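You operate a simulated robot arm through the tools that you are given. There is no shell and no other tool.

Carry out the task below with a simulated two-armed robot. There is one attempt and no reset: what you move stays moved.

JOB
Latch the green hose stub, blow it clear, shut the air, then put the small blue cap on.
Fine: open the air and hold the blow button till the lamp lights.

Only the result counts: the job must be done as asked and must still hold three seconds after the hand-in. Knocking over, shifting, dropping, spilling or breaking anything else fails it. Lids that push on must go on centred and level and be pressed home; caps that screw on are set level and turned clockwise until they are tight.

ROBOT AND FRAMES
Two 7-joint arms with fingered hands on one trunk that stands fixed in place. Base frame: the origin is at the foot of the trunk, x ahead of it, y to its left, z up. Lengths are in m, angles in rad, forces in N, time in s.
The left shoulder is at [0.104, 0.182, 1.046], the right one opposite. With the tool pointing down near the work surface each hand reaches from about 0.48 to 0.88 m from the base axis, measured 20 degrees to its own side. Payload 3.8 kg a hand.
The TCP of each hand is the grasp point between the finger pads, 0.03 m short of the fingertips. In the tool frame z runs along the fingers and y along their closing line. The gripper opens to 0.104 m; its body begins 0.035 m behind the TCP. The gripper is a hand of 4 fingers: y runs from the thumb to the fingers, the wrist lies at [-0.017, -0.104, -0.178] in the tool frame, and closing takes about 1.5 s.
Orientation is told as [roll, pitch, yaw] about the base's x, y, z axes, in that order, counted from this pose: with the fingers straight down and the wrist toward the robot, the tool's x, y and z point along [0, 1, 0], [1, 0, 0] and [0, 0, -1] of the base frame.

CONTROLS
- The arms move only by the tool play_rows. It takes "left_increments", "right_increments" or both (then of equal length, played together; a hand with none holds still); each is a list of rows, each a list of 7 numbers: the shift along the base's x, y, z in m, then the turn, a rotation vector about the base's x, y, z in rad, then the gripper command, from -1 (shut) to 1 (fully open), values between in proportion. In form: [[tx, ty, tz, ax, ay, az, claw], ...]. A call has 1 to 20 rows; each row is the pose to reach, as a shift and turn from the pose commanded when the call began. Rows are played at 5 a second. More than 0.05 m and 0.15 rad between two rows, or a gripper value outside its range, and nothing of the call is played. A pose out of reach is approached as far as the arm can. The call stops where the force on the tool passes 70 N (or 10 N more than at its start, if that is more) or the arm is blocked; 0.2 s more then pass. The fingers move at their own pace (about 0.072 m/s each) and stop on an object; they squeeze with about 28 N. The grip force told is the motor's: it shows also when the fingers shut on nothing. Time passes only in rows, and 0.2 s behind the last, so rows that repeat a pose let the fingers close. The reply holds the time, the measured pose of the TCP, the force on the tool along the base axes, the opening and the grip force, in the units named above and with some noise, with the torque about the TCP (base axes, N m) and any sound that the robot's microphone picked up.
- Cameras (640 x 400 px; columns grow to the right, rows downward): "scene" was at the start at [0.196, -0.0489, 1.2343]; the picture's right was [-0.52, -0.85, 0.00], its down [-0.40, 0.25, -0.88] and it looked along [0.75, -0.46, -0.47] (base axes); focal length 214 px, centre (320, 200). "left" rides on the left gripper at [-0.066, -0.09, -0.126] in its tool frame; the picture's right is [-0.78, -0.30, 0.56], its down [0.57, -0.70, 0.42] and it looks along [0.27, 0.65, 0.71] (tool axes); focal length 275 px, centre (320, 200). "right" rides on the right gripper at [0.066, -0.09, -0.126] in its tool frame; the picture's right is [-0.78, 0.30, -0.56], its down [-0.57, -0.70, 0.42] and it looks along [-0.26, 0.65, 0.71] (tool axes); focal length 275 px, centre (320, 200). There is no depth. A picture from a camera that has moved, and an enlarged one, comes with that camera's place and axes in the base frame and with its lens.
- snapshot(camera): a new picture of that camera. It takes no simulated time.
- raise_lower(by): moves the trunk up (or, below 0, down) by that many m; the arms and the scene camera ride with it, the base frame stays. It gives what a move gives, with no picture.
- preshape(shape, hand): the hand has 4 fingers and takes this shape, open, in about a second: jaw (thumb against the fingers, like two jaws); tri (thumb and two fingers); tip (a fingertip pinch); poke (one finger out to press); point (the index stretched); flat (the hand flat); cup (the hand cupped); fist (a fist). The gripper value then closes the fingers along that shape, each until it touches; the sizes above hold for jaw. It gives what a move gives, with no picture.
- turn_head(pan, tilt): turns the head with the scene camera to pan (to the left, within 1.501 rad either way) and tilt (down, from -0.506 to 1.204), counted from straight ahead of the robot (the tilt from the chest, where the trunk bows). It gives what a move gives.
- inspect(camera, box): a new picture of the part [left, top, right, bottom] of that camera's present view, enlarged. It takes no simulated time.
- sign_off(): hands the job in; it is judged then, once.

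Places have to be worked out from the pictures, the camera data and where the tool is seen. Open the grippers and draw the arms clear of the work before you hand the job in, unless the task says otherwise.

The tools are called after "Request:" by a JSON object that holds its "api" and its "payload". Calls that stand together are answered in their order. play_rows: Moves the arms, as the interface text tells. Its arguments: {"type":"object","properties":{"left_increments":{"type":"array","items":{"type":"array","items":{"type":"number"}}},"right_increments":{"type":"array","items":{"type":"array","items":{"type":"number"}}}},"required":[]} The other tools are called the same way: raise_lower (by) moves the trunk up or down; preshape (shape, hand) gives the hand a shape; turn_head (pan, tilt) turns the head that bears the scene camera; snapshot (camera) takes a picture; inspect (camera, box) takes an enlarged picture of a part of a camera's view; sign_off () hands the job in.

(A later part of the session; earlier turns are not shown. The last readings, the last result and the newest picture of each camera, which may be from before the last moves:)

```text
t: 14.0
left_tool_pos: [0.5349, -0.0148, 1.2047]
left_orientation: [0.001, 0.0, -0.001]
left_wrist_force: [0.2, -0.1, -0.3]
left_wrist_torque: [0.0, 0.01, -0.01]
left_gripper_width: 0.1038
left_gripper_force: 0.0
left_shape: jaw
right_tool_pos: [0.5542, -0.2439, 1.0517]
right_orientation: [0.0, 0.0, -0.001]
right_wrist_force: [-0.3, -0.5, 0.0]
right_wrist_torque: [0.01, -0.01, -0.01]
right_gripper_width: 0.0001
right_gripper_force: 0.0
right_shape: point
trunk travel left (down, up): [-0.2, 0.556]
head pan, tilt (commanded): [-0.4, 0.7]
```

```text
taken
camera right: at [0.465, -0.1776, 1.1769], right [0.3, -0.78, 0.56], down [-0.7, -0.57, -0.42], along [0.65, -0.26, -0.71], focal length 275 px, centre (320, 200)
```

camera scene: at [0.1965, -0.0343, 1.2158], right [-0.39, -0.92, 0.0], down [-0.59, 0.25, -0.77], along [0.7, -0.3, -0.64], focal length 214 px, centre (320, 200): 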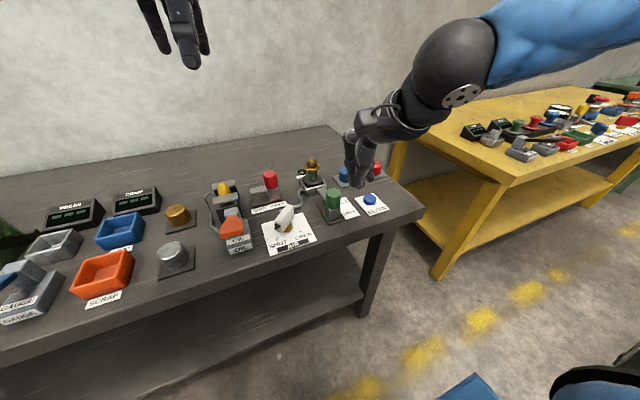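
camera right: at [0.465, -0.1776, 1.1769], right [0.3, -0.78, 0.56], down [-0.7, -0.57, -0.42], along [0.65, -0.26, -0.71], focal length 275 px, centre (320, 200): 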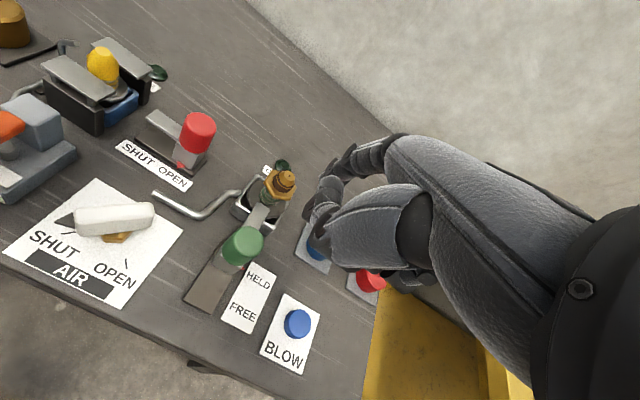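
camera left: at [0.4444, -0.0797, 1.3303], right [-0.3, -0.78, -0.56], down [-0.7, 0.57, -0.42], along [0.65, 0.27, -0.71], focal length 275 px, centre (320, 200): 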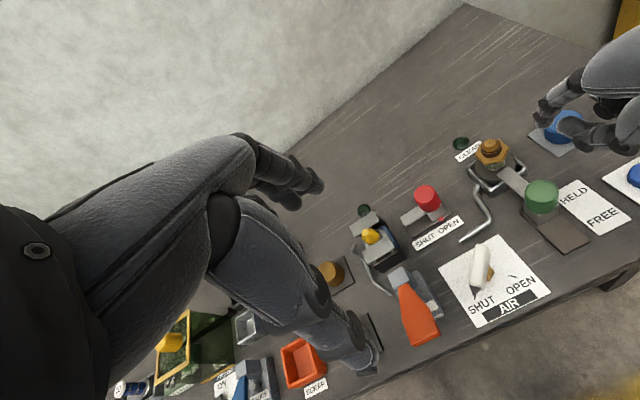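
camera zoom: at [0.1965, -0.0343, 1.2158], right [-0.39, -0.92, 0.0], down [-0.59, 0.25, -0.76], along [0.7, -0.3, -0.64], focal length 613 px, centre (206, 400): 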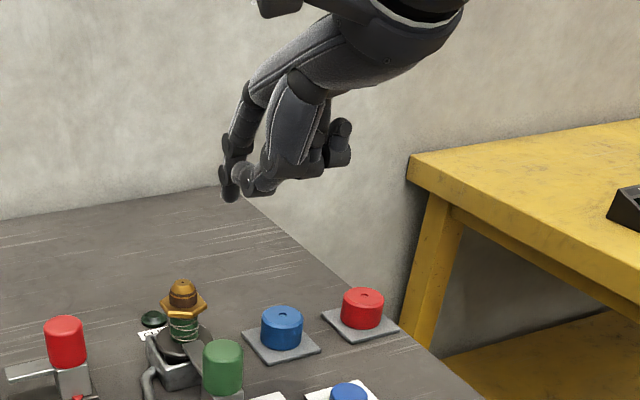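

I move the hand slightly left so the left camera sees the fingers whole, then zoom.

Request:
{"api": "play_rows", "payload": {"right_increments": [[0.0, 0.03, -0.02, 0, 0, 0, -1], [0.0, 0.06, -0.04, 0, 0, 0, -1], [0.0, 0.06, -0.04, 0, 0, 0, -1]]}}

Request:
{"api": "inspect", "payload": {"camera": "left", "box": [440, 40, 640, 240]}}

Request:
{"api": "inspect", "payload": {"camera": "scene", "box": [270, 80, 400, 200]}}

Request:
{"api": "inspect", "payload": {"camera": "right", "box": [260, 120, 460, 300]}}

```text
t: 14.8
left_tool_pos: [0.5339, -0.0137, 1.2053]
left_orientation: [0.0, 0.0, 0.0]
left_wrist_force: [-1.0, 1.1, -0.3]
left_wrist_torque: [-0.02, 0.02, -0.02]
left_gripper_width: 0.1036
left_gripper_force: 0.1
left_shape: jaw
right_tool_pos: [0.5547, -0.1846, 1.0117]
right_orientation: [-0.001, 0.001, 0.001]
right_wrist_force: [0.2, 0.1, 0.6]
right_wrist_torque: [0.01, 0.0, 0.01]
right_gripper_width: 0.0001
right_gripper_force: 0.0
right_shape: point
trunk travel left (down, up): [-0.2, 0.556]
head pan, tilt (commanded): [-0.4, 0.7]
```

```text
2.00 times, centred on (540, 140) of left
camera zoom: at [0.4439, -0.0794, 1.3305], right [-0.3, -0.78, -0.56], down [-0.7, 0.57, -0.42], along [0.65, 0.27, -0.71], focal length 551 px, centre (-120, 320)
```

zoom: 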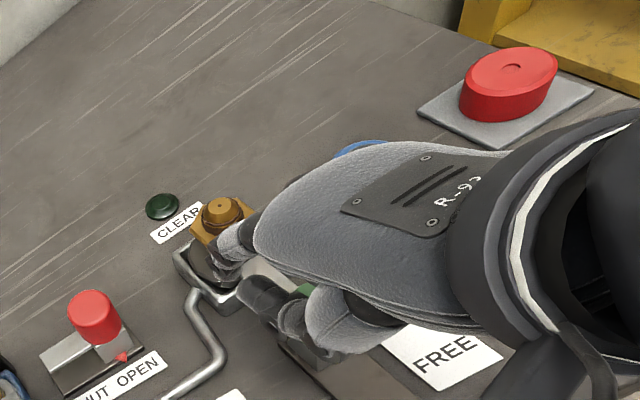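

```text
3.33 times, centred on (335, 140) of scene
camera zoom: at [0.196, -0.0341, 1.2159], right [-0.39, -0.92, 0.0], down [-0.59, 0.25, -0.77], along [0.7, -0.3, -0.64], focal length 715 px, centre (270, 400)
```

zoom: 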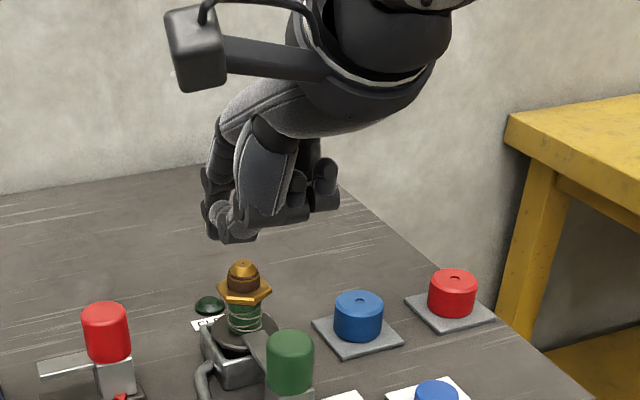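

```text
2.22 times, centred on (360, 210) of right
camera zoom: at [0.4647, -0.1176, 1.1375], right [0.3, -0.78, 0.56], down [-0.7, -0.57, -0.42], along [0.65, -0.26, -0.71], focal length 612 px, centre (231, 178)
```

zoom: 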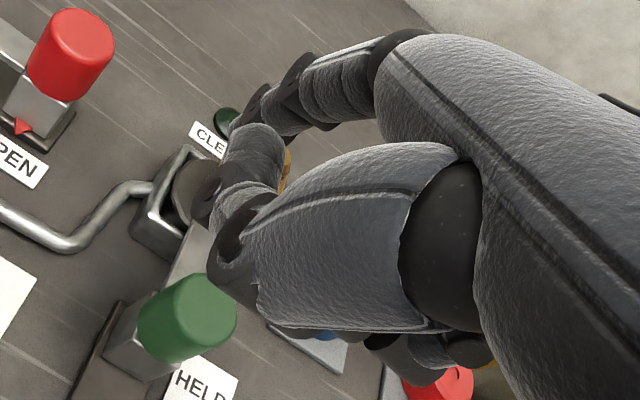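

"Point" sends the finger off-axis. I try the "tip" pinch shape, closed, which should give a narrow tip on the tool axis.

Request:
{"api": "preshape", "payload": {"hand": "right", "shape": "tip"}}

Request:
{"api": "play_rows", "payload": {"right_increments": [[0, 0, 0, 0, 0, 0, -1], [0, 0, 0, 0, 0, 0, -1], [0, 0, 0, 0, 0, 0, -1], [0, 0, 0, 0, 0, 0, -1], [0, 0, 0, 0, 0, 0, -1], [0, 0, 0, 0, 0, 0, -1], [0, 0, 0, 0, 0, 0, -1]]}}

Request:
{"api": "inspect", "payload": {"camera": "left", "box": [440, 40, 640, 240]}}

Request:
{"api": "inspect", "payload": {"camera": "scene", "box": [270, 80, 400, 200]}}

Request:
{"api": "inspect", "payload": {"camera": "right", "box": [260, 120, 460, 300]}}

```text
t: 15.7
left_tool_pos: [0.5335, -0.0141, 1.2055]
left_orientation: [0.001, 0.0, -0.001]
left_wrist_force: [-0.7, -0.2, -0.4]
left_wrist_torque: [-0.04, 0.01, 0.02]
left_gripper_width: 0.1038
left_gripper_force: 0.1
left_shape: jaw
right_tool_pos: [0.5541, -0.1847, 1.0115]
right_orientation: [-0.002, 0.001, -0.001]
right_wrist_force: [0.3, -0.1, -0.4]
right_wrist_torque: [0.05, 0.03, 0.05]
right_gripper_width: 0.1037
right_gripper_force: 0.0
right_shape: tip
trunk travel left (down, up): [-0.2, 0.556]
head pan, tilt (commanded): [-0.4, 0.7]
```

```text
t: 17.3
left_tool_pos: [0.5351, -0.0153, 1.2042]
left_orientation: [0.0, 0.001, 0.001]
left_wrist_force: [0.7, -0.2, -0.9]
left_wrist_torque: [-0.01, 0.0, -0.03]
left_gripper_width: 0.1037
left_gripper_force: 0.1
left_shape: jaw
right_tool_pos: [0.5535, -0.1838, 1.0116]
right_orientation: [0.001, 0.0, -0.001]
right_wrist_force: [-0.2, 0.1, 0.2]
right_wrist_torque: [-0.02, 0.01, -0.01]
right_gripper_width: 0.0
right_gripper_force: 28.2
right_shape: tip
trunk travel left (down, up): [-0.2, 0.556]
head pan, tilt (commanded): [-0.4, 0.7]
```

```text
2.00 times, centred on (540, 140) of left
camera zoom: at [0.4444, -0.0796, 1.3303], right [-0.3, -0.78, -0.56], down [-0.7, 0.57, -0.42], along [0.65, 0.27, -0.71], focal length 551 px, centre (-120, 320)
```

zoom: 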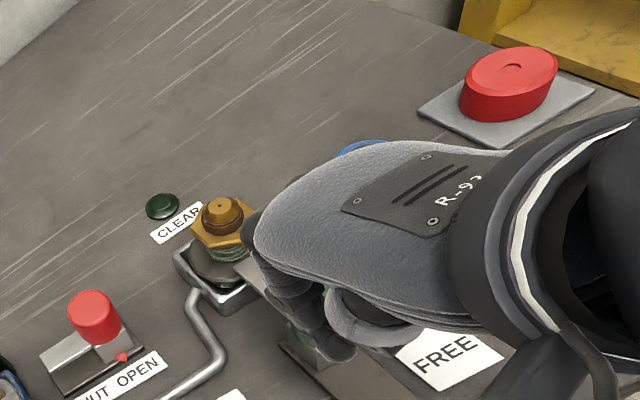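

```text
3.33 times, centred on (335, 140) of scene
camera zoom: at [0.1965, -0.0342, 1.2158], right [-0.39, -0.92, 0.0], down [-0.59, 0.25, -0.76], along [0.7, -0.3, -0.64], focal length 715 px, centre (270, 400)
```

zoom: 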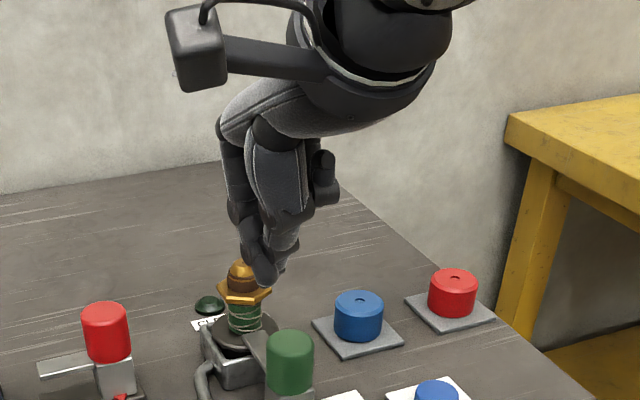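

```text
2.22 times, centred on (360, 210) of right
camera zoom: at [0.4653, -0.1181, 1.1372], right [0.3, -0.78, 0.56], down [-0.7, -0.57, -0.42], along [0.65, -0.26, -0.71], focal length 612 px, centre (231, 178)
```

zoom: 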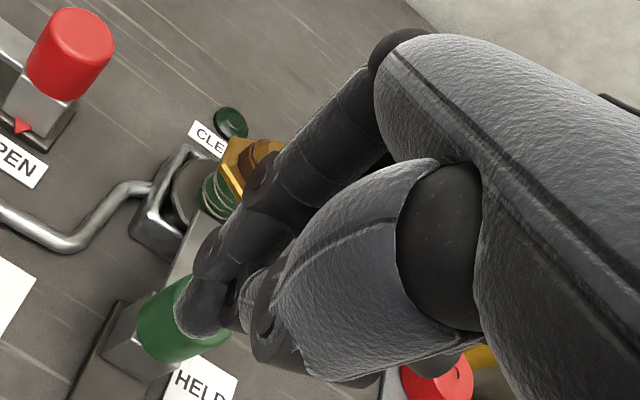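

The closed "tip" pinch gives a narrow tip right on the tool axis, with the other fingers folded ~0.06 m higher. Before going to the valve I swing the left hand aside and turn its camera toward the work area for a clear view.

Request:
{"api": "play_rows", "payload": {"left_increments": [[-0.005, 0.02, 0, 0, 0, -0.14, 1], [-0.01, 0.04, 0, 0, 0, -0.28, 1], [-0.015, 0.06, 0, 0, 0, -0.42, 1], [-0.02, 0.08, 0, 0, 0, -0.56, 1], [-0.025, 0.1, 0, 0, 0, -0.7, 1], [-0.03, 0.12, 0, 0, 0, -0.84, 1], [-0.03, 0.14, 0, 0, 0, -0.98, 1]]}}

Request:
{"api": "snapshot", "payload": {"camera": "left"}}

Request:
{"api": "snapshot", "payload": {"camera": "scene"}}

```text
t: 18.9
left_tool_pos: [0.5032, 0.1268, 1.2044]
left_orientation: [0.0, 0.001, -0.981]
left_wrist_force: [0.2, 0.2, 0.8]
left_wrist_torque: [0.0, 0.0, 0.01]
left_gripper_width: 0.1036
left_gripper_force: 0.1
left_shape: jaw
right_tool_pos: [0.5545, -0.1835, 1.0105]
right_orientation: [0.001, 0.0, -0.002]
right_wrist_force: [0.2, -0.2, 0.0]
right_wrist_torque: [0.02, 0.03, 0.01]
right_gripper_width: 0.0
right_gripper_force: 28.2
right_shape: tip
trunk travel left (down, up): [-0.2, 0.556]
head pan, tilt (commanded): [-0.4, 0.7]
```

```text
taken
camera left: at [0.3989, 0.1652, 1.3305], right [-0.81, -0.18, -0.56], down [0.09, 0.9, -0.42], along [0.58, -0.39, -0.71], focal length 275 px, centre (320, 200)
```

left: 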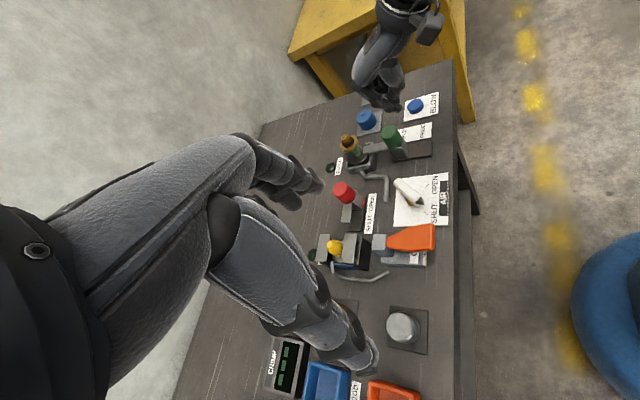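

```text
taken
camera scene: at [0.1966, -0.0338, 1.2158], right [-0.39, -0.92, 0.0], down [-0.59, 0.25, -0.76], along [0.7, -0.3, -0.64], focal length 214 px, centre (320, 200)
```

scene: 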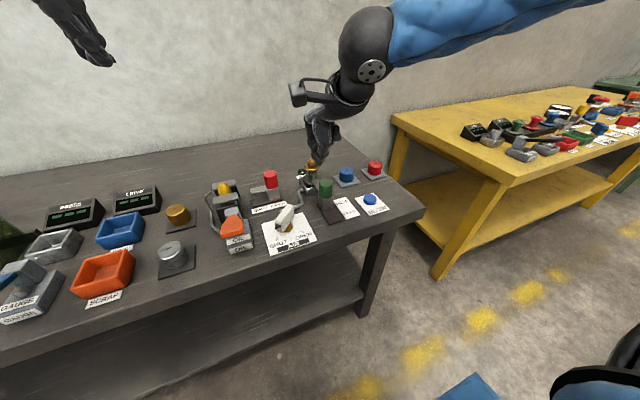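

The left camera now sees the whole work area. I bring the pinched tip above the gap between the valve handle and the green knob, aiming at (0.60,-0.16).

Request:
{"api": "play_rows", "payload": {"right_increments": [[0.015, 0.008, -0.02, 0, 0, 0, -1], [0.03, 0.016, -0.04, 0, 0, 0, -1], [0.045, 0.022, -0.07, 0, 0, 0, -1], [0.045, 0.022, -0.09, 0, 0, 0, -1]]}}

Request:
{"api": "inspect", "payload": {"camera": "left", "box": [320, 80, 480, 240]}}

Request:
{"api": "inspect", "payload": {"camera": "scene", "box": [250, 110, 400, 250]}}

Request:
{"api": "snapshot", "payload": {"camera": "right"}}

```text
t: 19.9
left_tool_pos: [0.5026, 0.1261, 1.2051]
left_orientation: [0.001, 0.001, -0.979]
left_wrist_force: [-0.3, -1.7, 0.7]
left_wrist_torque: [0.01, 0.01, -0.01]
left_gripper_width: 0.1036
left_gripper_force: 0.1
left_shape: jaw
right_tool_pos: [0.5986, -0.1616, 0.9211]
right_orientation: [0.0, 0.002, -0.002]
right_wrist_force: [0.1, -0.1, 0.6]
right_wrist_torque: [0.0, -0.01, 0.01]
right_gripper_width: 0.0001
right_gripper_force: 28.2
right_shape: tip
trunk travel left (down, up): [-0.2, 0.556]
head pan, tilt (commanded): [-0.4, 0.7]
```

```text
2.50 times, centred on (400, 160) of left
camera zoom: at [0.3988, 0.1642, 1.3307], right [-0.81, -0.19, -0.56], down [0.08, 0.9, -0.42], along [0.58, -0.39, -0.71], focal length 688 px, centre (120, 300)
```

zoom: 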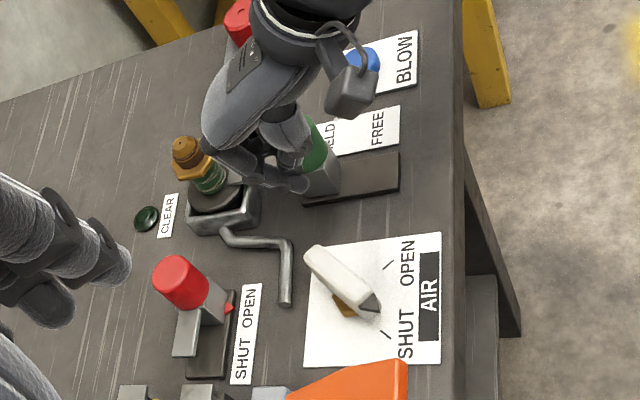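

```text
2.86 times, centred on (325, 180) of scene
camera zoom: at [0.1964, -0.0342, 1.2159], right [-0.39, -0.92, 0.0], down [-0.59, 0.25, -0.76], along [0.7, -0.3, -0.64], focal length 613 px, centre (306, 257)
```

zoom: 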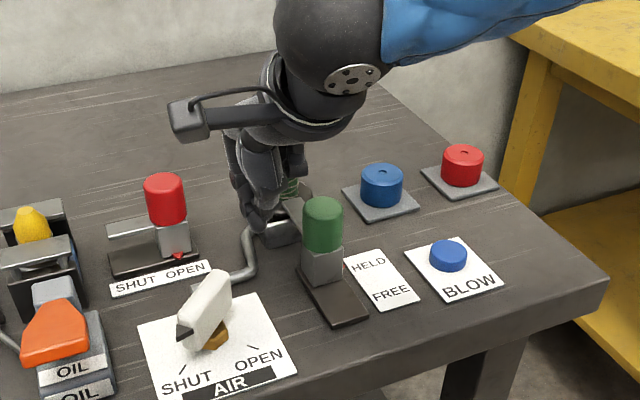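

```text
taken
camera right: at [0.5099, -0.0959, 1.0466], right [0.3, -0.78, 0.56], down [-0.7, -0.57, -0.42], along [0.65, -0.26, -0.71], focal length 275 px, centre (320, 200)
```

right: 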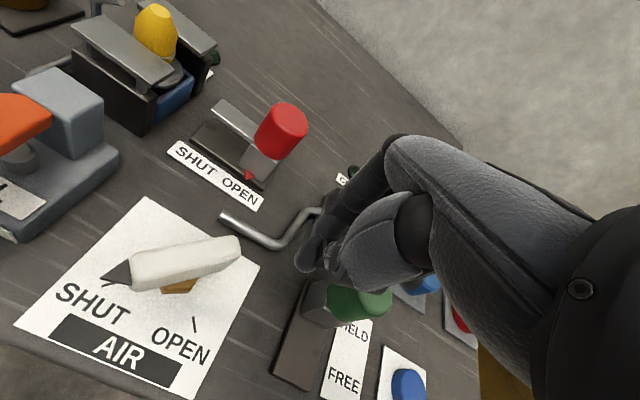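

The tip is placed as computed, but the folded fingers sit close to the green knob. Turning the hand by −45° lays the pinch parallel to the handle and takes the folded fingers away from the knob; I do that at height and shift to the handle's side.

Request:
{"api": "play_rows", "payload": {"right_increments": [[-0.006, 0.003, 0.01, 0, 0, -0.131, -1], [-0.012, 0.006, 0.01, 0, 0, -0.262, -1], [-0.018, 0.009, 0.01, 0, 0, -0.393, -1], [-0.024, 0.012, 0.01, 0, 0, -0.524, -1], [-0.03, 0.015, 0.01, 0, 0, -0.655, -1], [-0.034, 0.018, 0.01, 0, 0, -0.785, -1], [-0.034, 0.018, 0.01, 0, 0, -0.785, -1]]}}

Request:
{"api": "inspect", "payload": {"camera": "left", "box": [320, 80, 480, 240]}}

Request:
{"api": "inspect", "payload": {"camera": "scene", "box": [250, 110, 400, 250]}}

Request:
{"api": "snapshot", "payload": {"camera": "right"}}

```text
t: 21.5
left_tool_pos: [0.5024, 0.1255, 1.2051]
left_orientation: [0.0, 0.001, -0.979]
left_wrist_force: [-0.3, -0.1, 0.4]
left_wrist_torque: [0.0, -0.02, -0.01]
left_gripper_width: 0.1038
left_gripper_force: 0.0
left_shape: jaw
right_tool_pos: [0.5381, -0.184, 0.9384]
right_orientation: [0.002, 0.0, -0.784]
right_wrist_force: [0.4, 0.1, -0.1]
right_wrist_torque: [-0.02, -0.02, -0.02]
right_gripper_width: 0.0002
right_gripper_force: 28.0
right_shape: tip
right hand out of reach, approached as far as the arm can: row 4, 5, 6, 7
trunk travel left (down, up): [-0.2, 0.556]
head pan, tilt (commanded): [-0.4, 0.7]
```

```text
2.50 times, centred on (400, 160) of left
camera zoom: at [0.398, 0.1637, 1.331], right [-0.81, -0.19, -0.56], down [0.08, 0.9, -0.42], along [0.58, -0.39, -0.71], focal length 688 px, centre (120, 300)
```

zoom: 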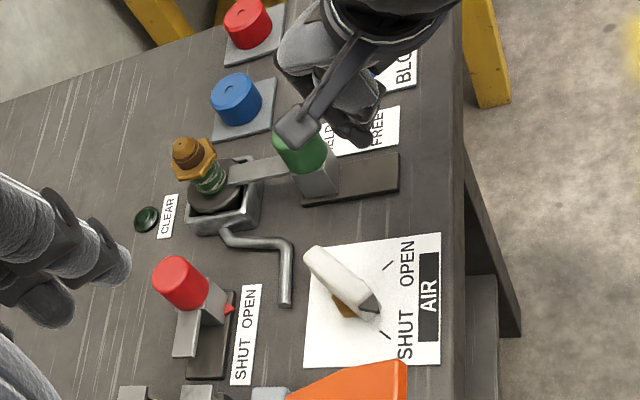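

```text
2.86 times, centred on (325, 180) of scene
camera zoom: at [0.1957, -0.0347, 1.216], right [-0.39, -0.92, 0.0], down [-0.59, 0.25, -0.77], along [0.7, -0.3, -0.64], focal length 613 px, centre (306, 257)
```

zoom: 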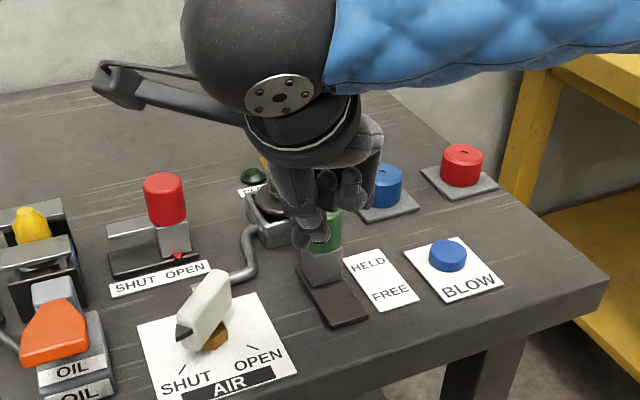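

```text
taken
camera right: at [0.5225, -0.0732, 1.0643], right [-0.34, -0.76, 0.56], down [-0.9, 0.09, -0.43], along [0.27, -0.65, -0.71], focal length 275 px, centre (320, 200)
```

right: 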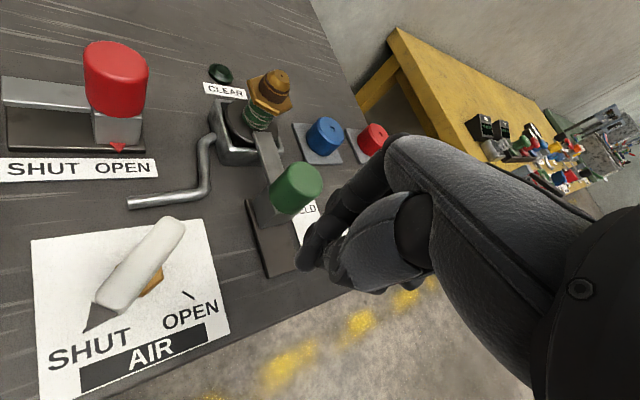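

That pose was out of reach for the right arm (it stopped at (0.538,-0.184)). I rise and turn back to zero yaw; I'll push with the hand at yaw 0 and then turn toward positive yaw instead.

Request:
{"api": "play_rows", "payload": {"right_increments": [[0.0, 0.0, 0.03, 0, 0, 0.0, -1], [0.0, 0.0, 0.05, 0, 0, 0.131, -1], [0.0, 0.0, 0.05, 0, 0, 0.262, -1], [0.0, 0.0, 0.05, 0, 0, 0.393, -1], [0.0, 0.0, 0.05, 0, 0, 0.524, -1], [0.0, 0.0, 0.05, 0, 0, 0.655, -1], [0, 0, 0.05, 0, 0, 0.785, -1], [0, 0, 0.05, 0, 0, 0.785, -1]]}}

Request:
{"api": "inspect", "payload": {"camera": "left", "box": [320, 80, 480, 240]}}

```text
t: 23.3
left_tool_pos: [0.5037, 0.1254, 1.2048]
left_orientation: [0.0, 0.0, -0.978]
left_wrist_force: [-0.4, 0.1, 0.1]
left_wrist_torque: [0.0, -0.03, 0.0]
left_gripper_width: 0.1038
left_gripper_force: 0.1
left_shape: jaw
right_tool_pos: [0.5401, -0.1847, 0.987]
right_orientation: [-0.001, 0.001, 0.001]
right_wrist_force: [0.0, 0.6, 0.2]
right_wrist_torque: [0.0, 0.0, -0.02]
right_gripper_width: 0.0
right_gripper_force: 28.2
right_shape: tip
trunk travel left (down, up): [-0.2, 0.556]
head pan, tilt (commanded): [-0.4, 0.7]
```

```text
2.50 times, centred on (400, 160) of left
camera zoom: at [0.399, 0.1643, 1.3305], right [-0.81, -0.19, -0.56], down [0.08, 0.9, -0.42], along [0.58, -0.39, -0.71], focal length 688 px, centre (120, 300)
```

zoom: 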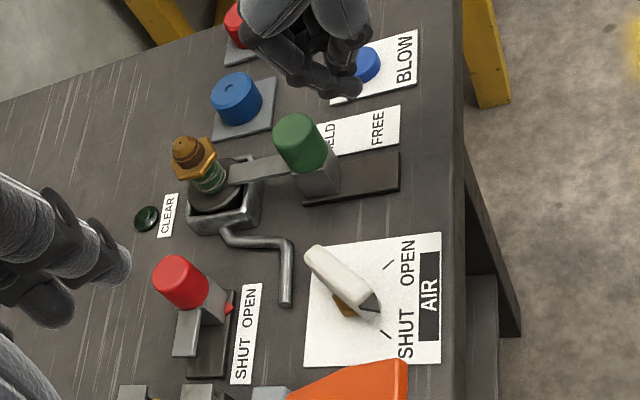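

The hand is back at yaw 0, (0.540,-0.185,0.987). I go to (0.585,-0.157) and lower so the tip is at about z 0.845, beside the handle's far end.

Request:
{"api": "play_rows", "payload": {"right_increments": [[0.02, 0.014, -0.02, 0, 0, 0, -1], [0.045, 0.028, -0.05, 0, 0, 0, -1], [0.045, 0.028, -0.08, 0, 0, 0, -1], [0.045, 0.028, -0.1, 0, 0, 0, -1], [0.045, 0.028, -0.112, 0, 0, 0, -1]]}}

Request:
{"api": "inspect", "payload": {"camera": "left", "box": [320, 80, 480, 240]}}

Request:
{"api": "inspect", "payload": {"camera": "scene", "box": [250, 110, 400, 250]}}

Request:
{"api": "snapshot", "payload": {"camera": "right"}}

```text
t: 24.5
left_tool_pos: [0.502, 0.1262, 1.2045]
left_orientation: [0.0, 0.0, -0.978]
left_wrist_force: [-0.9, -0.8, 0.7]
left_wrist_torque: [-0.01, -0.03, -0.04]
left_gripper_width: 0.1036
left_gripper_force: 0.0
left_shape: jaw
right_tool_pos: [0.5841, -0.1565, 0.8735]
right_orientation: [0.001, -0.001, 0.001]
right_wrist_force: [-0.2, 0.0, -0.3]
right_wrist_torque: [-0.03, 0.01, 0.0]
right_gripper_width: 0.0001
right_gripper_force: 28.3
right_shape: tip
trunk travel left (down, up): [-0.2, 0.556]
head pan, tilt (commanded): [-0.4, 0.7]
```

```text
2.50 times, centred on (400, 160) of left
camera zoom: at [0.3989, 0.1643, 1.3306], right [-0.81, -0.19, -0.56], down [0.08, 0.9, -0.42], along [0.58, -0.39, -0.71], focal length 688 px, centre (120, 300)
```

zoom: 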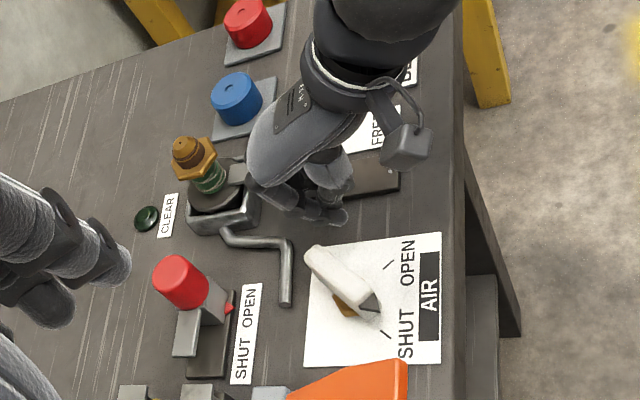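

```text
2.86 times, centred on (325, 180) of scene
camera zoom: at [0.1965, -0.0341, 1.2158], right [-0.39, -0.92, 0.0], down [-0.59, 0.25, -0.76], along [0.7, -0.3, -0.64], focal length 613 px, centre (306, 257)
```

zoom: 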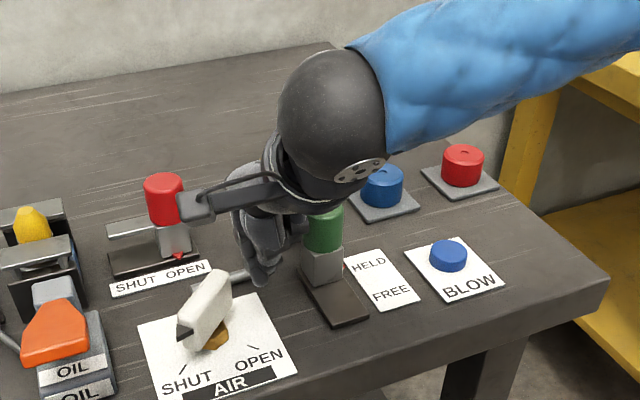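

```text
taken
camera right: at [0.4946, -0.0902, 1.0004], right [0.3, -0.78, 0.56], down [-0.7, -0.57, -0.42], along [0.65, -0.26, -0.71], focal length 275 px, centre (320, 200)
```

right: 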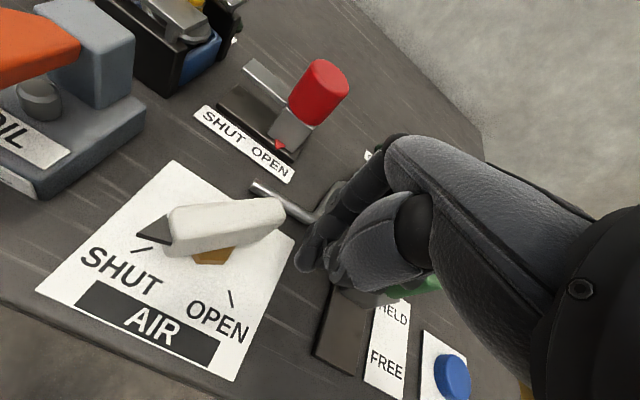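

The tip stands right beside the handle's far end with clearance from the knob. I push it leftward (+y) for the first part of the turn.

Request:
{"api": "play_rows", "payload": {"right_increments": [[0.003, 0.008, 0, 0, 0, 0, -1], [0.006, 0.016, 0, 0, 0, 0, -1], [0.011, 0.0245, 0, 0, 0, 0, -1], [0.015, 0.0315, 0, 0, 0, 0, -1]]}}

Request:
{"api": "inspect", "payload": {"camera": "left", "box": [320, 80, 480, 240]}}

Request:
{"api": "inspect", "payload": {"camera": "right", "box": [60, 80, 440, 380]}}

```text
t: 25.5
left_tool_pos: [0.5038, 0.1259, 1.2035]
left_orientation: [0.001, 0.001, -0.98]
left_wrist_force: [-1.2, 0.1, -0.5]
left_wrist_torque: [0.02, -0.01, 0.01]
left_gripper_width: 0.1036
left_gripper_force: 0.1
left_shape: jaw
right_tool_pos: [0.6004, -0.1261, 0.874]
right_orientation: [-0.001, -0.001, 0.0]
right_wrist_force: [0.6, -1.9, -0.4]
right_wrist_torque: [0.0, -0.01, 0.01]
right_gripper_width: 0.0
right_gripper_force: 27.9
right_shape: tip
trunk travel left (down, up): [-0.2, 0.556]
head pan, tilt (commanded): [-0.4, 0.7]
```

```text
2.50 times, centred on (400, 160) of left
camera zoom: at [0.3991, 0.164, 1.3305], right [-0.81, -0.19, -0.56], down [0.08, 0.9, -0.42], along [0.58, -0.39, -0.71], focal length 688 px, centre (120, 300)
```

zoom: 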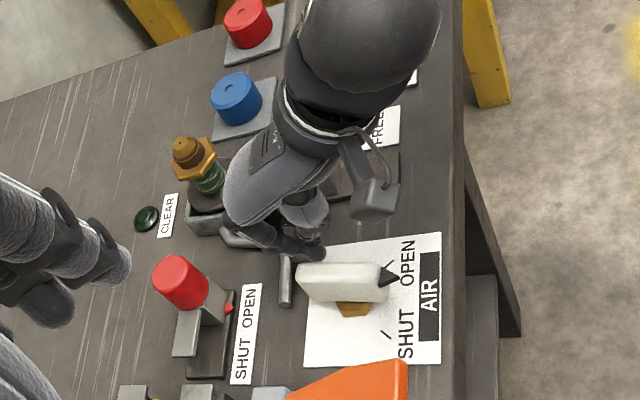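

```text
1.33 times, centred on (250, 230) of right
camera zoom: at [0.51, -0.0589, 1.0006], right [0.3, -0.78, 0.56], down [-0.7, -0.57, -0.42], along [0.65, -0.26, -0.71], focal length 367 px, centre (413, 160)
```

zoom: 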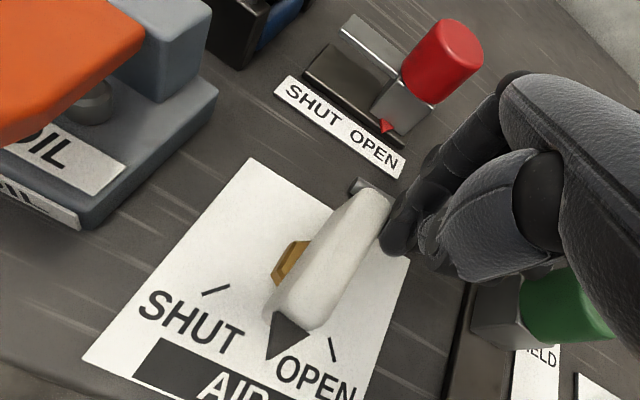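

The handle swung easily to the middle. I continue along the arc, turning the hand with it toward OPEN.

Request:
{"api": "play_rows", "payload": {"right_increments": [[0.002, 0.004, 0, 0, 0, 0.13, -1], [0.0047, 0.0075, 0, 0, 0, 0.26, -1], [0.007, 0.0112, 0, 0, 0, 0.39, -1], [0.0085, 0.0153, 0, 0, 0, 0.52, -1], [0.0098, 0.0194, 0, 0, 0, 0.65, -1], [0.0103, 0.0239, 0, 0, 0, 0.785, -1]]}}

Request:
{"api": "inspect", "payload": {"camera": "left", "box": [320, 80, 480, 240]}}

Request:
{"api": "snapshot", "payload": {"camera": "right"}}

Request:
{"api": "inspect", "payload": {"camera": "scene", "box": [250, 150, 370, 250]}}

```text
t: 26.9
left_tool_pos: [0.5033, 0.1248, 1.2044]
left_orientation: [-0.001, 0.001, -0.98]
left_wrist_force: [0.3, 0.1, -0.1]
left_wrist_torque: [-0.02, 0.01, 0.0]
left_gripper_width: 0.104
left_gripper_force: 0.1
left_shape: jaw
right_tool_pos: [0.6087, -0.1006, 0.8751]
right_orientation: [0.001, -0.002, 0.787]
right_wrist_force: [1.0, -1.8, 0.1]
right_wrist_torque: [-0.04, -0.01, 0.02]
right_gripper_width: 0.0002
right_gripper_force: 27.7
right_shape: tip
trunk travel left (down, up): [-0.2, 0.556]
head pan, tilt (commanded): [-0.4, 0.7]
```

```text
2.50 times, centred on (400, 160) of left
camera zoom: at [0.3991, 0.1641, 1.3305], right [-0.81, -0.19, -0.56], down [0.08, 0.9, -0.42], along [0.58, -0.39, -0.71], focal length 688 px, centre (120, 300)
```

zoom: 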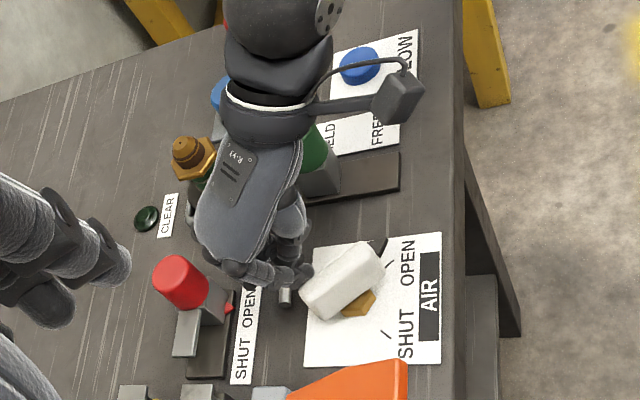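

```text
taken
camera right: at [0.5002, -0.1176, 1.0007], right [0.76, -0.34, 0.56], down [-0.09, -0.9, -0.43], along [0.65, 0.27, -0.71], focal length 275 px, centre (320, 200)
```

right: 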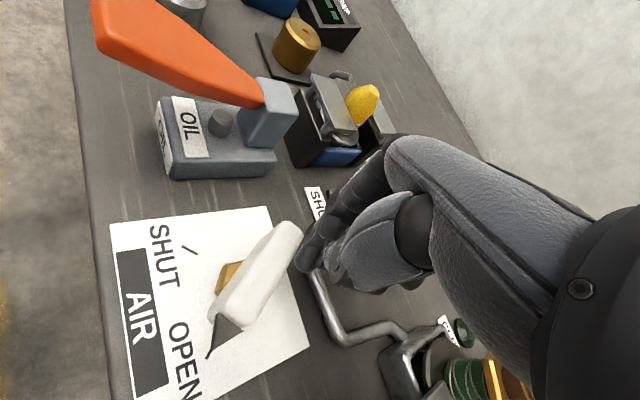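

```text
4.00 times, centred on (310, 200) of scene
camera zoom: at [0.1967, -0.0344, 1.2158], right [-0.39, -0.92, 0.0], down [-0.59, 0.25, -0.76], along [0.7, -0.3, -0.64], focal length 858 px, centre (360, 200)
```

zoom: 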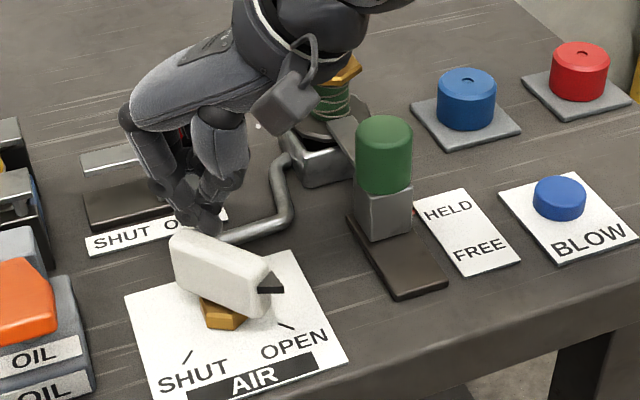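

The handle is near OPEN; I push a bit further until it meets its stop.

Request:
{"api": "play_rows", "payload": {"right_increments": [[-0.001, 0.004, 0, 0, 0, 0.06, -1], [-0.004, 0.008, 0, 0, 0, 0.12, -1], [-0.007, 0.012, 0, 0, 0, 0.15, -1]]}}

Request:
{"api": "inspect", "payload": {"camera": "left", "box": [320, 80, 480, 240]}}

Request:
{"api": "inspect", "payload": {"camera": "scene", "box": [250, 150, 370, 250]}}

```text
t: 27.7
left_tool_pos: [0.5061, 0.1237, 1.2034]
left_orientation: [-0.002, 0.004, -0.979]
left_wrist_force: [0.7, 0.3, 1.3]
left_wrist_torque: [0.0, -0.02, -0.01]
left_gripper_width: 0.1037
left_gripper_force: 0.0
left_shape: jaw
right_tool_pos: [0.6082, -0.0947, 0.8757]
right_orientation: [-0.004, -0.003, 0.93]
right_wrist_force: [24.8, -20.5, 2.4]
right_wrist_torque: [-0.23, -0.3, 0.11]
right_gripper_width: 0.0
right_gripper_force: 27.9
right_shape: tip
trunk travel left (down, up): [-0.2, 0.556]
head pan, tilt (commanded): [-0.4, 0.7]
```

```text
2.50 times, centred on (400, 160) of left
camera zoom: at [0.4021, 0.1613, 1.3299], right [-0.81, -0.19, -0.56], down [0.08, 0.9, -0.42], along [0.58, -0.39, -0.72], focal length 688 px, centre (120, 300)
```

zoom: 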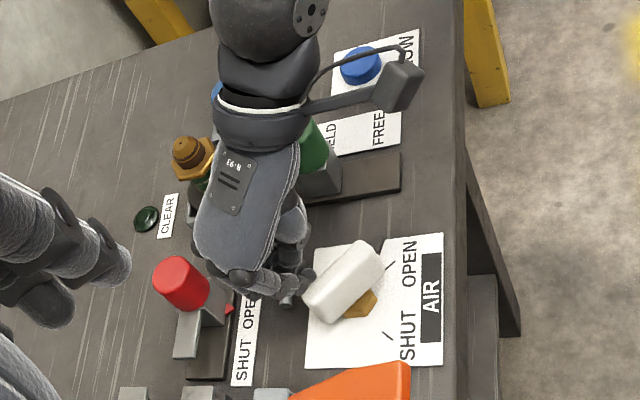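

```text
4.00 times, centred on (310, 200) of scene
camera zoom: at [0.1993, -0.0368, 1.2152], right [-0.39, -0.92, 0.0], down [-0.6, 0.25, -0.76], along [0.7, -0.3, -0.65], focal length 858 px, centre (360, 200)
```

zoom: 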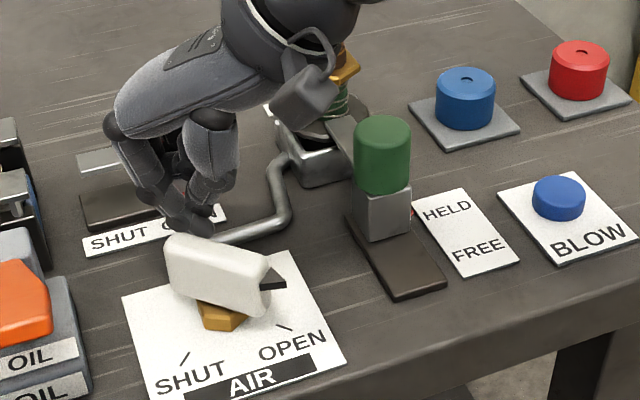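

The handle hit its stop at OPEN. I withdraw the finger away from the handle, rise, and view it.

Request:
{"api": "play_rows", "payload": {"right_increments": [[0.014, -0.014, 0, 0, 0, 0, -1], [0.016, -0.018, 0.04, 0, 0, -0.05, -1], [0.01, -0.03, 0.085, 0, 0, -0.19, -1], [0.0, -0.06, 0.11, 0, 0, -0.33, -1], [-0.01, -0.1, 0.11, 0, 0, -0.47, -1], [-0.02, -0.14, 0.11, 0, 0, -0.61, -1], [-0.025, -0.18, 0.11, 0, 0, -0.75, -1], [-0.03, -0.22, 0.11, 0, 0, -0.87, -1], [-0.03, -0.255, 0.1, 0, 0, -0.93, -1]]}}

Request:
{"api": "inspect", "payload": {"camera": "left", "box": [320, 80, 480, 240]}}

Request:
{"api": "inspect", "payload": {"camera": "scene", "box": [250, 130, 410, 250]}}

Request:
{"api": "snapshot", "payload": {"camera": "right"}}

```text
t: 29.7
left_tool_pos: [0.5044, 0.1253, 1.2041]
left_orientation: [0.001, 0.0, -0.979]
left_wrist_force: [0.3, -0.4, -0.5]
left_wrist_torque: [0.01, 0.01, 0.04]
left_gripper_width: 0.1039
left_gripper_force: 0.2
left_shape: jaw
right_tool_pos: [0.5734, -0.3452, 0.9754]
right_orientation: [0.0, 0.002, 0.004]
right_wrist_force: [-0.1, -0.3, -0.6]
right_wrist_torque: [0.0, -0.01, -0.01]
right_gripper_width: 0.0
right_gripper_force: 27.9
right_shape: tip
trunk travel left (down, up): [-0.2, 0.556]
head pan, tilt (commanded): [-0.4, 0.7]
```

```text
2.50 times, centred on (400, 160) of left
camera zoom: at [0.3991, 0.1636, 1.3306], right [-0.81, -0.19, -0.56], down [0.08, 0.9, -0.42], along [0.58, -0.39, -0.71], focal length 688 px, centre (120, 300)
```

zoom: 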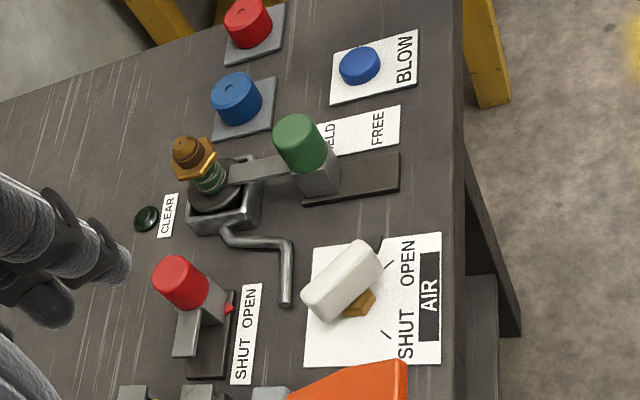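

```text
3.33 times, centred on (330, 190) of scene
camera zoom: at [0.1967, -0.0348, 1.2157], right [-0.39, -0.92, 0.0], down [-0.59, 0.25, -0.76], along [0.7, -0.3, -0.64], focal length 715 px, centre (287, 233)
```

zoom: 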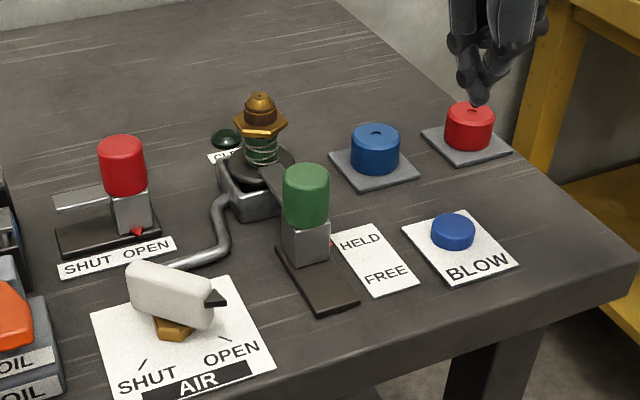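

```text
taken
camera right: at [0.4832, -0.2792, 1.101], right [0.3, -0.77, 0.56], down [-0.7, -0.58, -0.42], along [0.65, -0.26, -0.71], focal length 275 px, centre (320, 200)
```

right: 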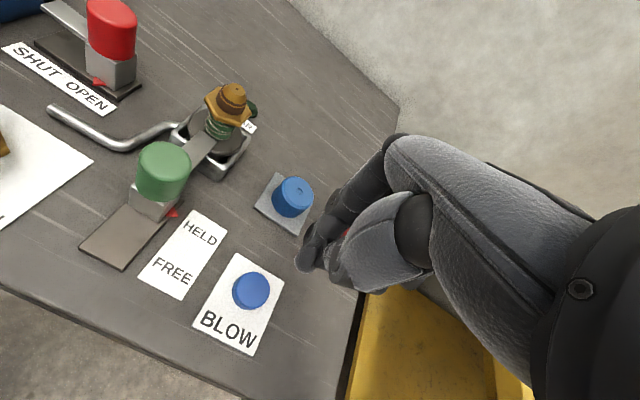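

The handle points at OPEN and everything else is unmoved. Now I lower the pinched tip over the BLOW button at (0.577,-0.350), stopping just above it.

Request:
{"api": "play_rows", "payload": {"right_increments": [[0.002, -0.003, -0.03, 0, 0, 0, -1], [0.004, -0.006, -0.06, 0, 0, 0, -1], [0.004, -0.006, -0.09, 0, 0, 0, -1], [0.004, -0.006, -0.107, 0, 0, 0, -1]]}}

Request:
{"api": "inspect", "payload": {"camera": "left", "box": [340, 60, 480, 160]}}

Request:
{"api": "inspect", "payload": {"camera": "scene", "box": [310, 140, 430, 230]}}

Request:
{"api": "snapshot", "payload": {"camera": "right"}}

```text
t: 30.7
left_tool_pos: [0.5038, 0.1249, 1.2055]
left_orientation: [0.001, 0.002, -0.98]
left_wrist_force: [-0.7, 0.3, -0.6]
left_wrist_torque: [0.0, 0.04, 0.0]
left_gripper_width: 0.1038
left_gripper_force: 0.1
left_shape: jaw
right_tool_pos: [0.5764, -0.3497, 0.8674]
right_orientation: [0.0, 0.0, 0.006]
right_wrist_force: [-0.4, -0.3, 0.1]
right_wrist_torque: [0.0, 0.05, 0.0]
right_gripper_width: 0.0003
right_gripper_force: 28.5
right_shape: tip
trunk travel left (down, up): [-0.2, 0.556]
head pan, tilt (commanded): [-0.4, 0.7]
```

```text
4.00 times, centred on (410, 110) of left
camera zoom: at [0.399, 0.1641, 1.3306], right [-0.81, -0.19, -0.56], down [0.08, 0.9, -0.42], along [0.58, -0.39, -0.71], focal length 1101 px, centre (-40, 560)
```

zoom: 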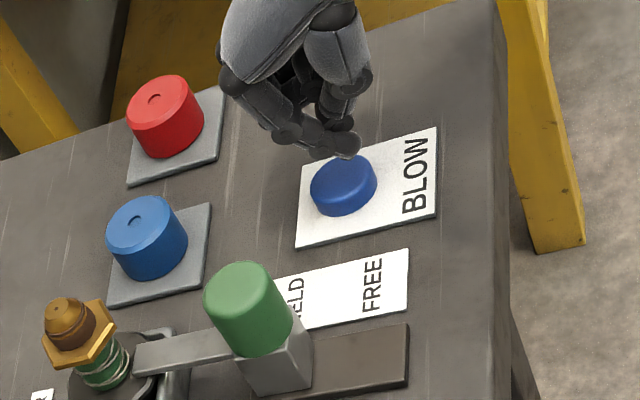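

```text
4.44 times, centred on (370, 185) of scene
camera zoom: at [0.1966, -0.0343, 1.2158], right [-0.39, -0.92, 0.0], down [-0.59, 0.25, -0.76], along [0.7, -0.3, -0.64], focal length 953 px, centre (98, 267)
```

zoom: 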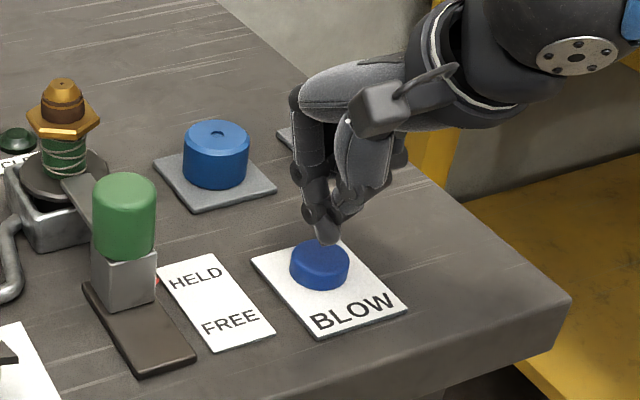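

```text
taken
camera right: at [0.4866, -0.2842, 0.9939], right [0.3, -0.77, 0.56], down [-0.7, -0.58, -0.42], along [0.65, -0.26, -0.71], focal length 275 px, centre (320, 200)
```

right: 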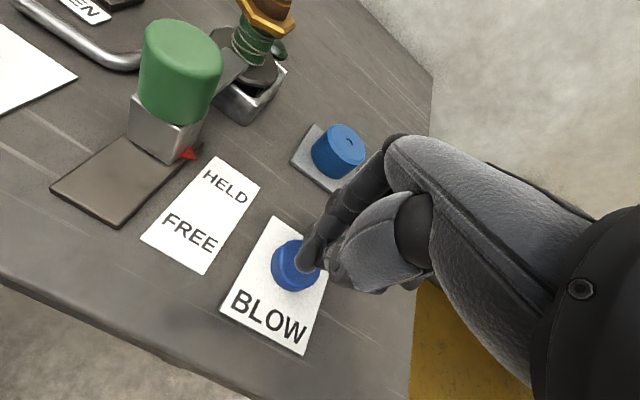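

The tip is about 4 mm right of the button's centre, so I shift it left by that and press down gently in small steps.

Request:
{"api": "play_rows", "payload": {"right_increments": [[0.001, 0.004, -0.004, 0, 0, 0, -1], [0.001, 0.004, -0.009, 0, 0, 0, -1], [0.001, 0.004, -0.013, 0, 0, 0, -1], [0.001, 0.004, -0.016, 0, 0, 0, -1]]}}

Request:
{"api": "inspect", "payload": {"camera": "scene", "box": [310, 140, 430, 230]}}

Request:
{"api": "inspect", "payload": {"camera": "left", "box": [320, 60, 480, 200]}}

```text
t: 31.7
left_tool_pos: [0.5038, 0.1263, 1.2047]
left_orientation: [0.0, 0.0, -0.979]
left_wrist_force: [-0.1, 0.3, -0.5]
left_wrist_torque: [0.01, 0.02, 0.0]
left_gripper_width: 0.1038
left_gripper_force: 0.1
left_shape: jaw
right_tool_pos: [0.5782, -0.3456, 0.8529]
right_orientation: [-0.001, -0.001, 0.005]
right_wrist_force: [-0.4, -0.3, 1.3]
right_wrist_torque: [-0.01, 0.03, -0.03]
right_gripper_width: 0.0
right_gripper_force: 28.1
right_shape: tip
trunk travel left (down, up): [-0.2, 0.556]
head pan, tilt (commanded): [-0.4, 0.7]
```

```text
4.44 times, centred on (370, 185) of scene
camera zoom: at [0.1965, -0.0342, 1.2158], right [-0.39, -0.92, 0.0], down [-0.59, 0.25, -0.76], along [0.7, -0.3, -0.64], focal length 953 px, centre (98, 267)
```

zoom: 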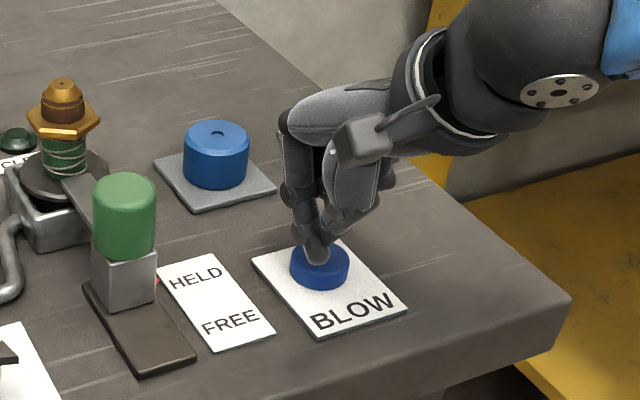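

```text
2.86 times, centred on (400, 130) of left
camera zoom: at [0.3989, 0.1642, 1.3306], right [-0.81, -0.19, -0.56], down [0.08, 0.9, -0.42], along [0.58, -0.39, -0.71], focal length 786 px, centre (91, 400)
```

zoom: 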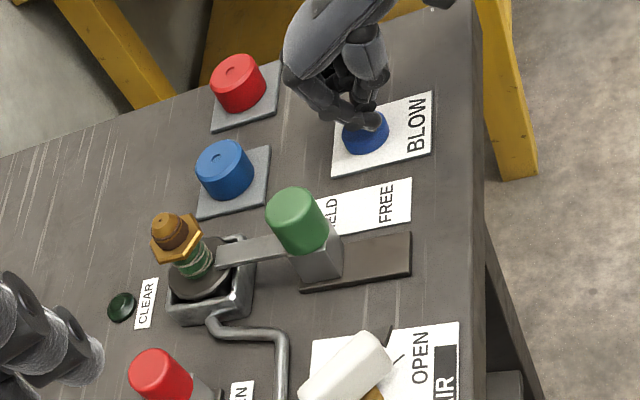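

The tip is centred on the button and just touching (1.3 N). I press further and hold, watching for the lamp.

Request:
{"api": "play_rows", "payload": {"right_increments": [[0, 0, -0.003, 0, 0, 0, -1], [0, 0, -0.006, 0, 0, 0, -1], [0, 0, -0.008, 0, 0, 0, -1], [0, 0, -0.008, 0, 0, 0, -1], [0, 0, -0.008, 0, 0, 0, -1]]}}

Request:
{"api": "inspect", "payload": {"camera": "left", "box": [320, 60, 480, 200]}}

Request:
{"api": "inspect", "payload": {"camera": "scene", "box": [290, 140, 430, 230]}}

```text
t: 32.9
left_tool_pos: [0.5042, 0.1261, 1.2049]
left_orientation: [0.0, 0.0, -0.978]
left_wrist_force: [-0.6, 0.0, -0.2]
left_wrist_torque: [-0.02, -0.01, 0.0]
left_gripper_width: 0.104
left_gripper_force: 0.0
left_shape: jaw
right_tool_pos: [0.577, -0.3462, 0.845]
right_orientation: [0.001, -0.001, 0.006]
right_wrist_force: [-0.4, 1.0, 1.7]
right_wrist_torque: [-0.02, -0.02, 0.02]
right_gripper_width: 0.0
right_gripper_force: 28.1
right_shape: tip
trunk travel left (down, up): [-0.2, 0.556]
head pan, tilt (commanded): [-0.4, 0.7]
```

```text
2.86 times, centred on (400, 130) of left
camera zoom: at [0.3988, 0.1643, 1.3306], right [-0.81, -0.19, -0.56], down [0.08, 0.9, -0.42], along [0.58, -0.39, -0.71], focal length 786 px, centre (91, 400)
```

zoom: 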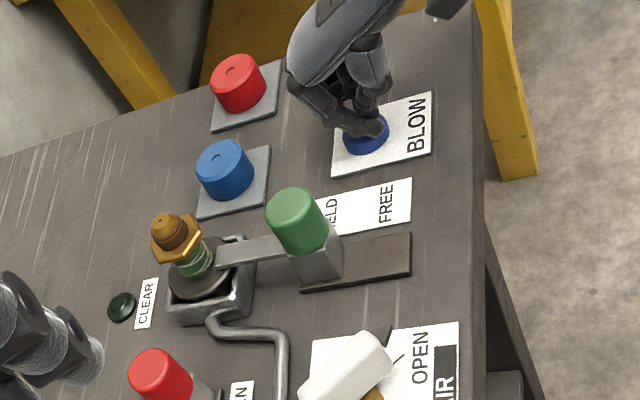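

```text
4.44 times, centred on (360, 185) of scene
camera zoom: at [0.1964, -0.0342, 1.2158], right [-0.39, -0.92, 0.0], down [-0.59, 0.25, -0.76], along [0.7, -0.3, -0.64], focal length 953 px, centre (142, 267)
```

zoom: 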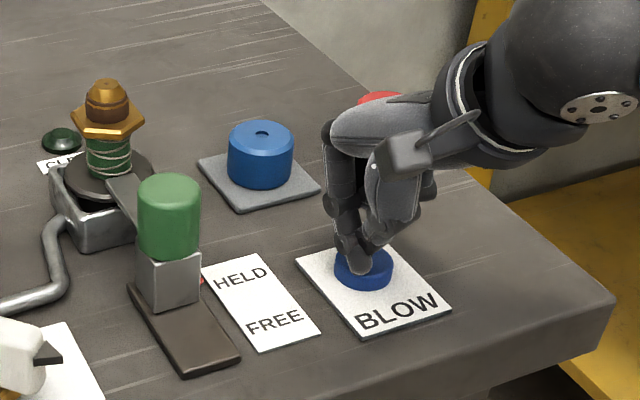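

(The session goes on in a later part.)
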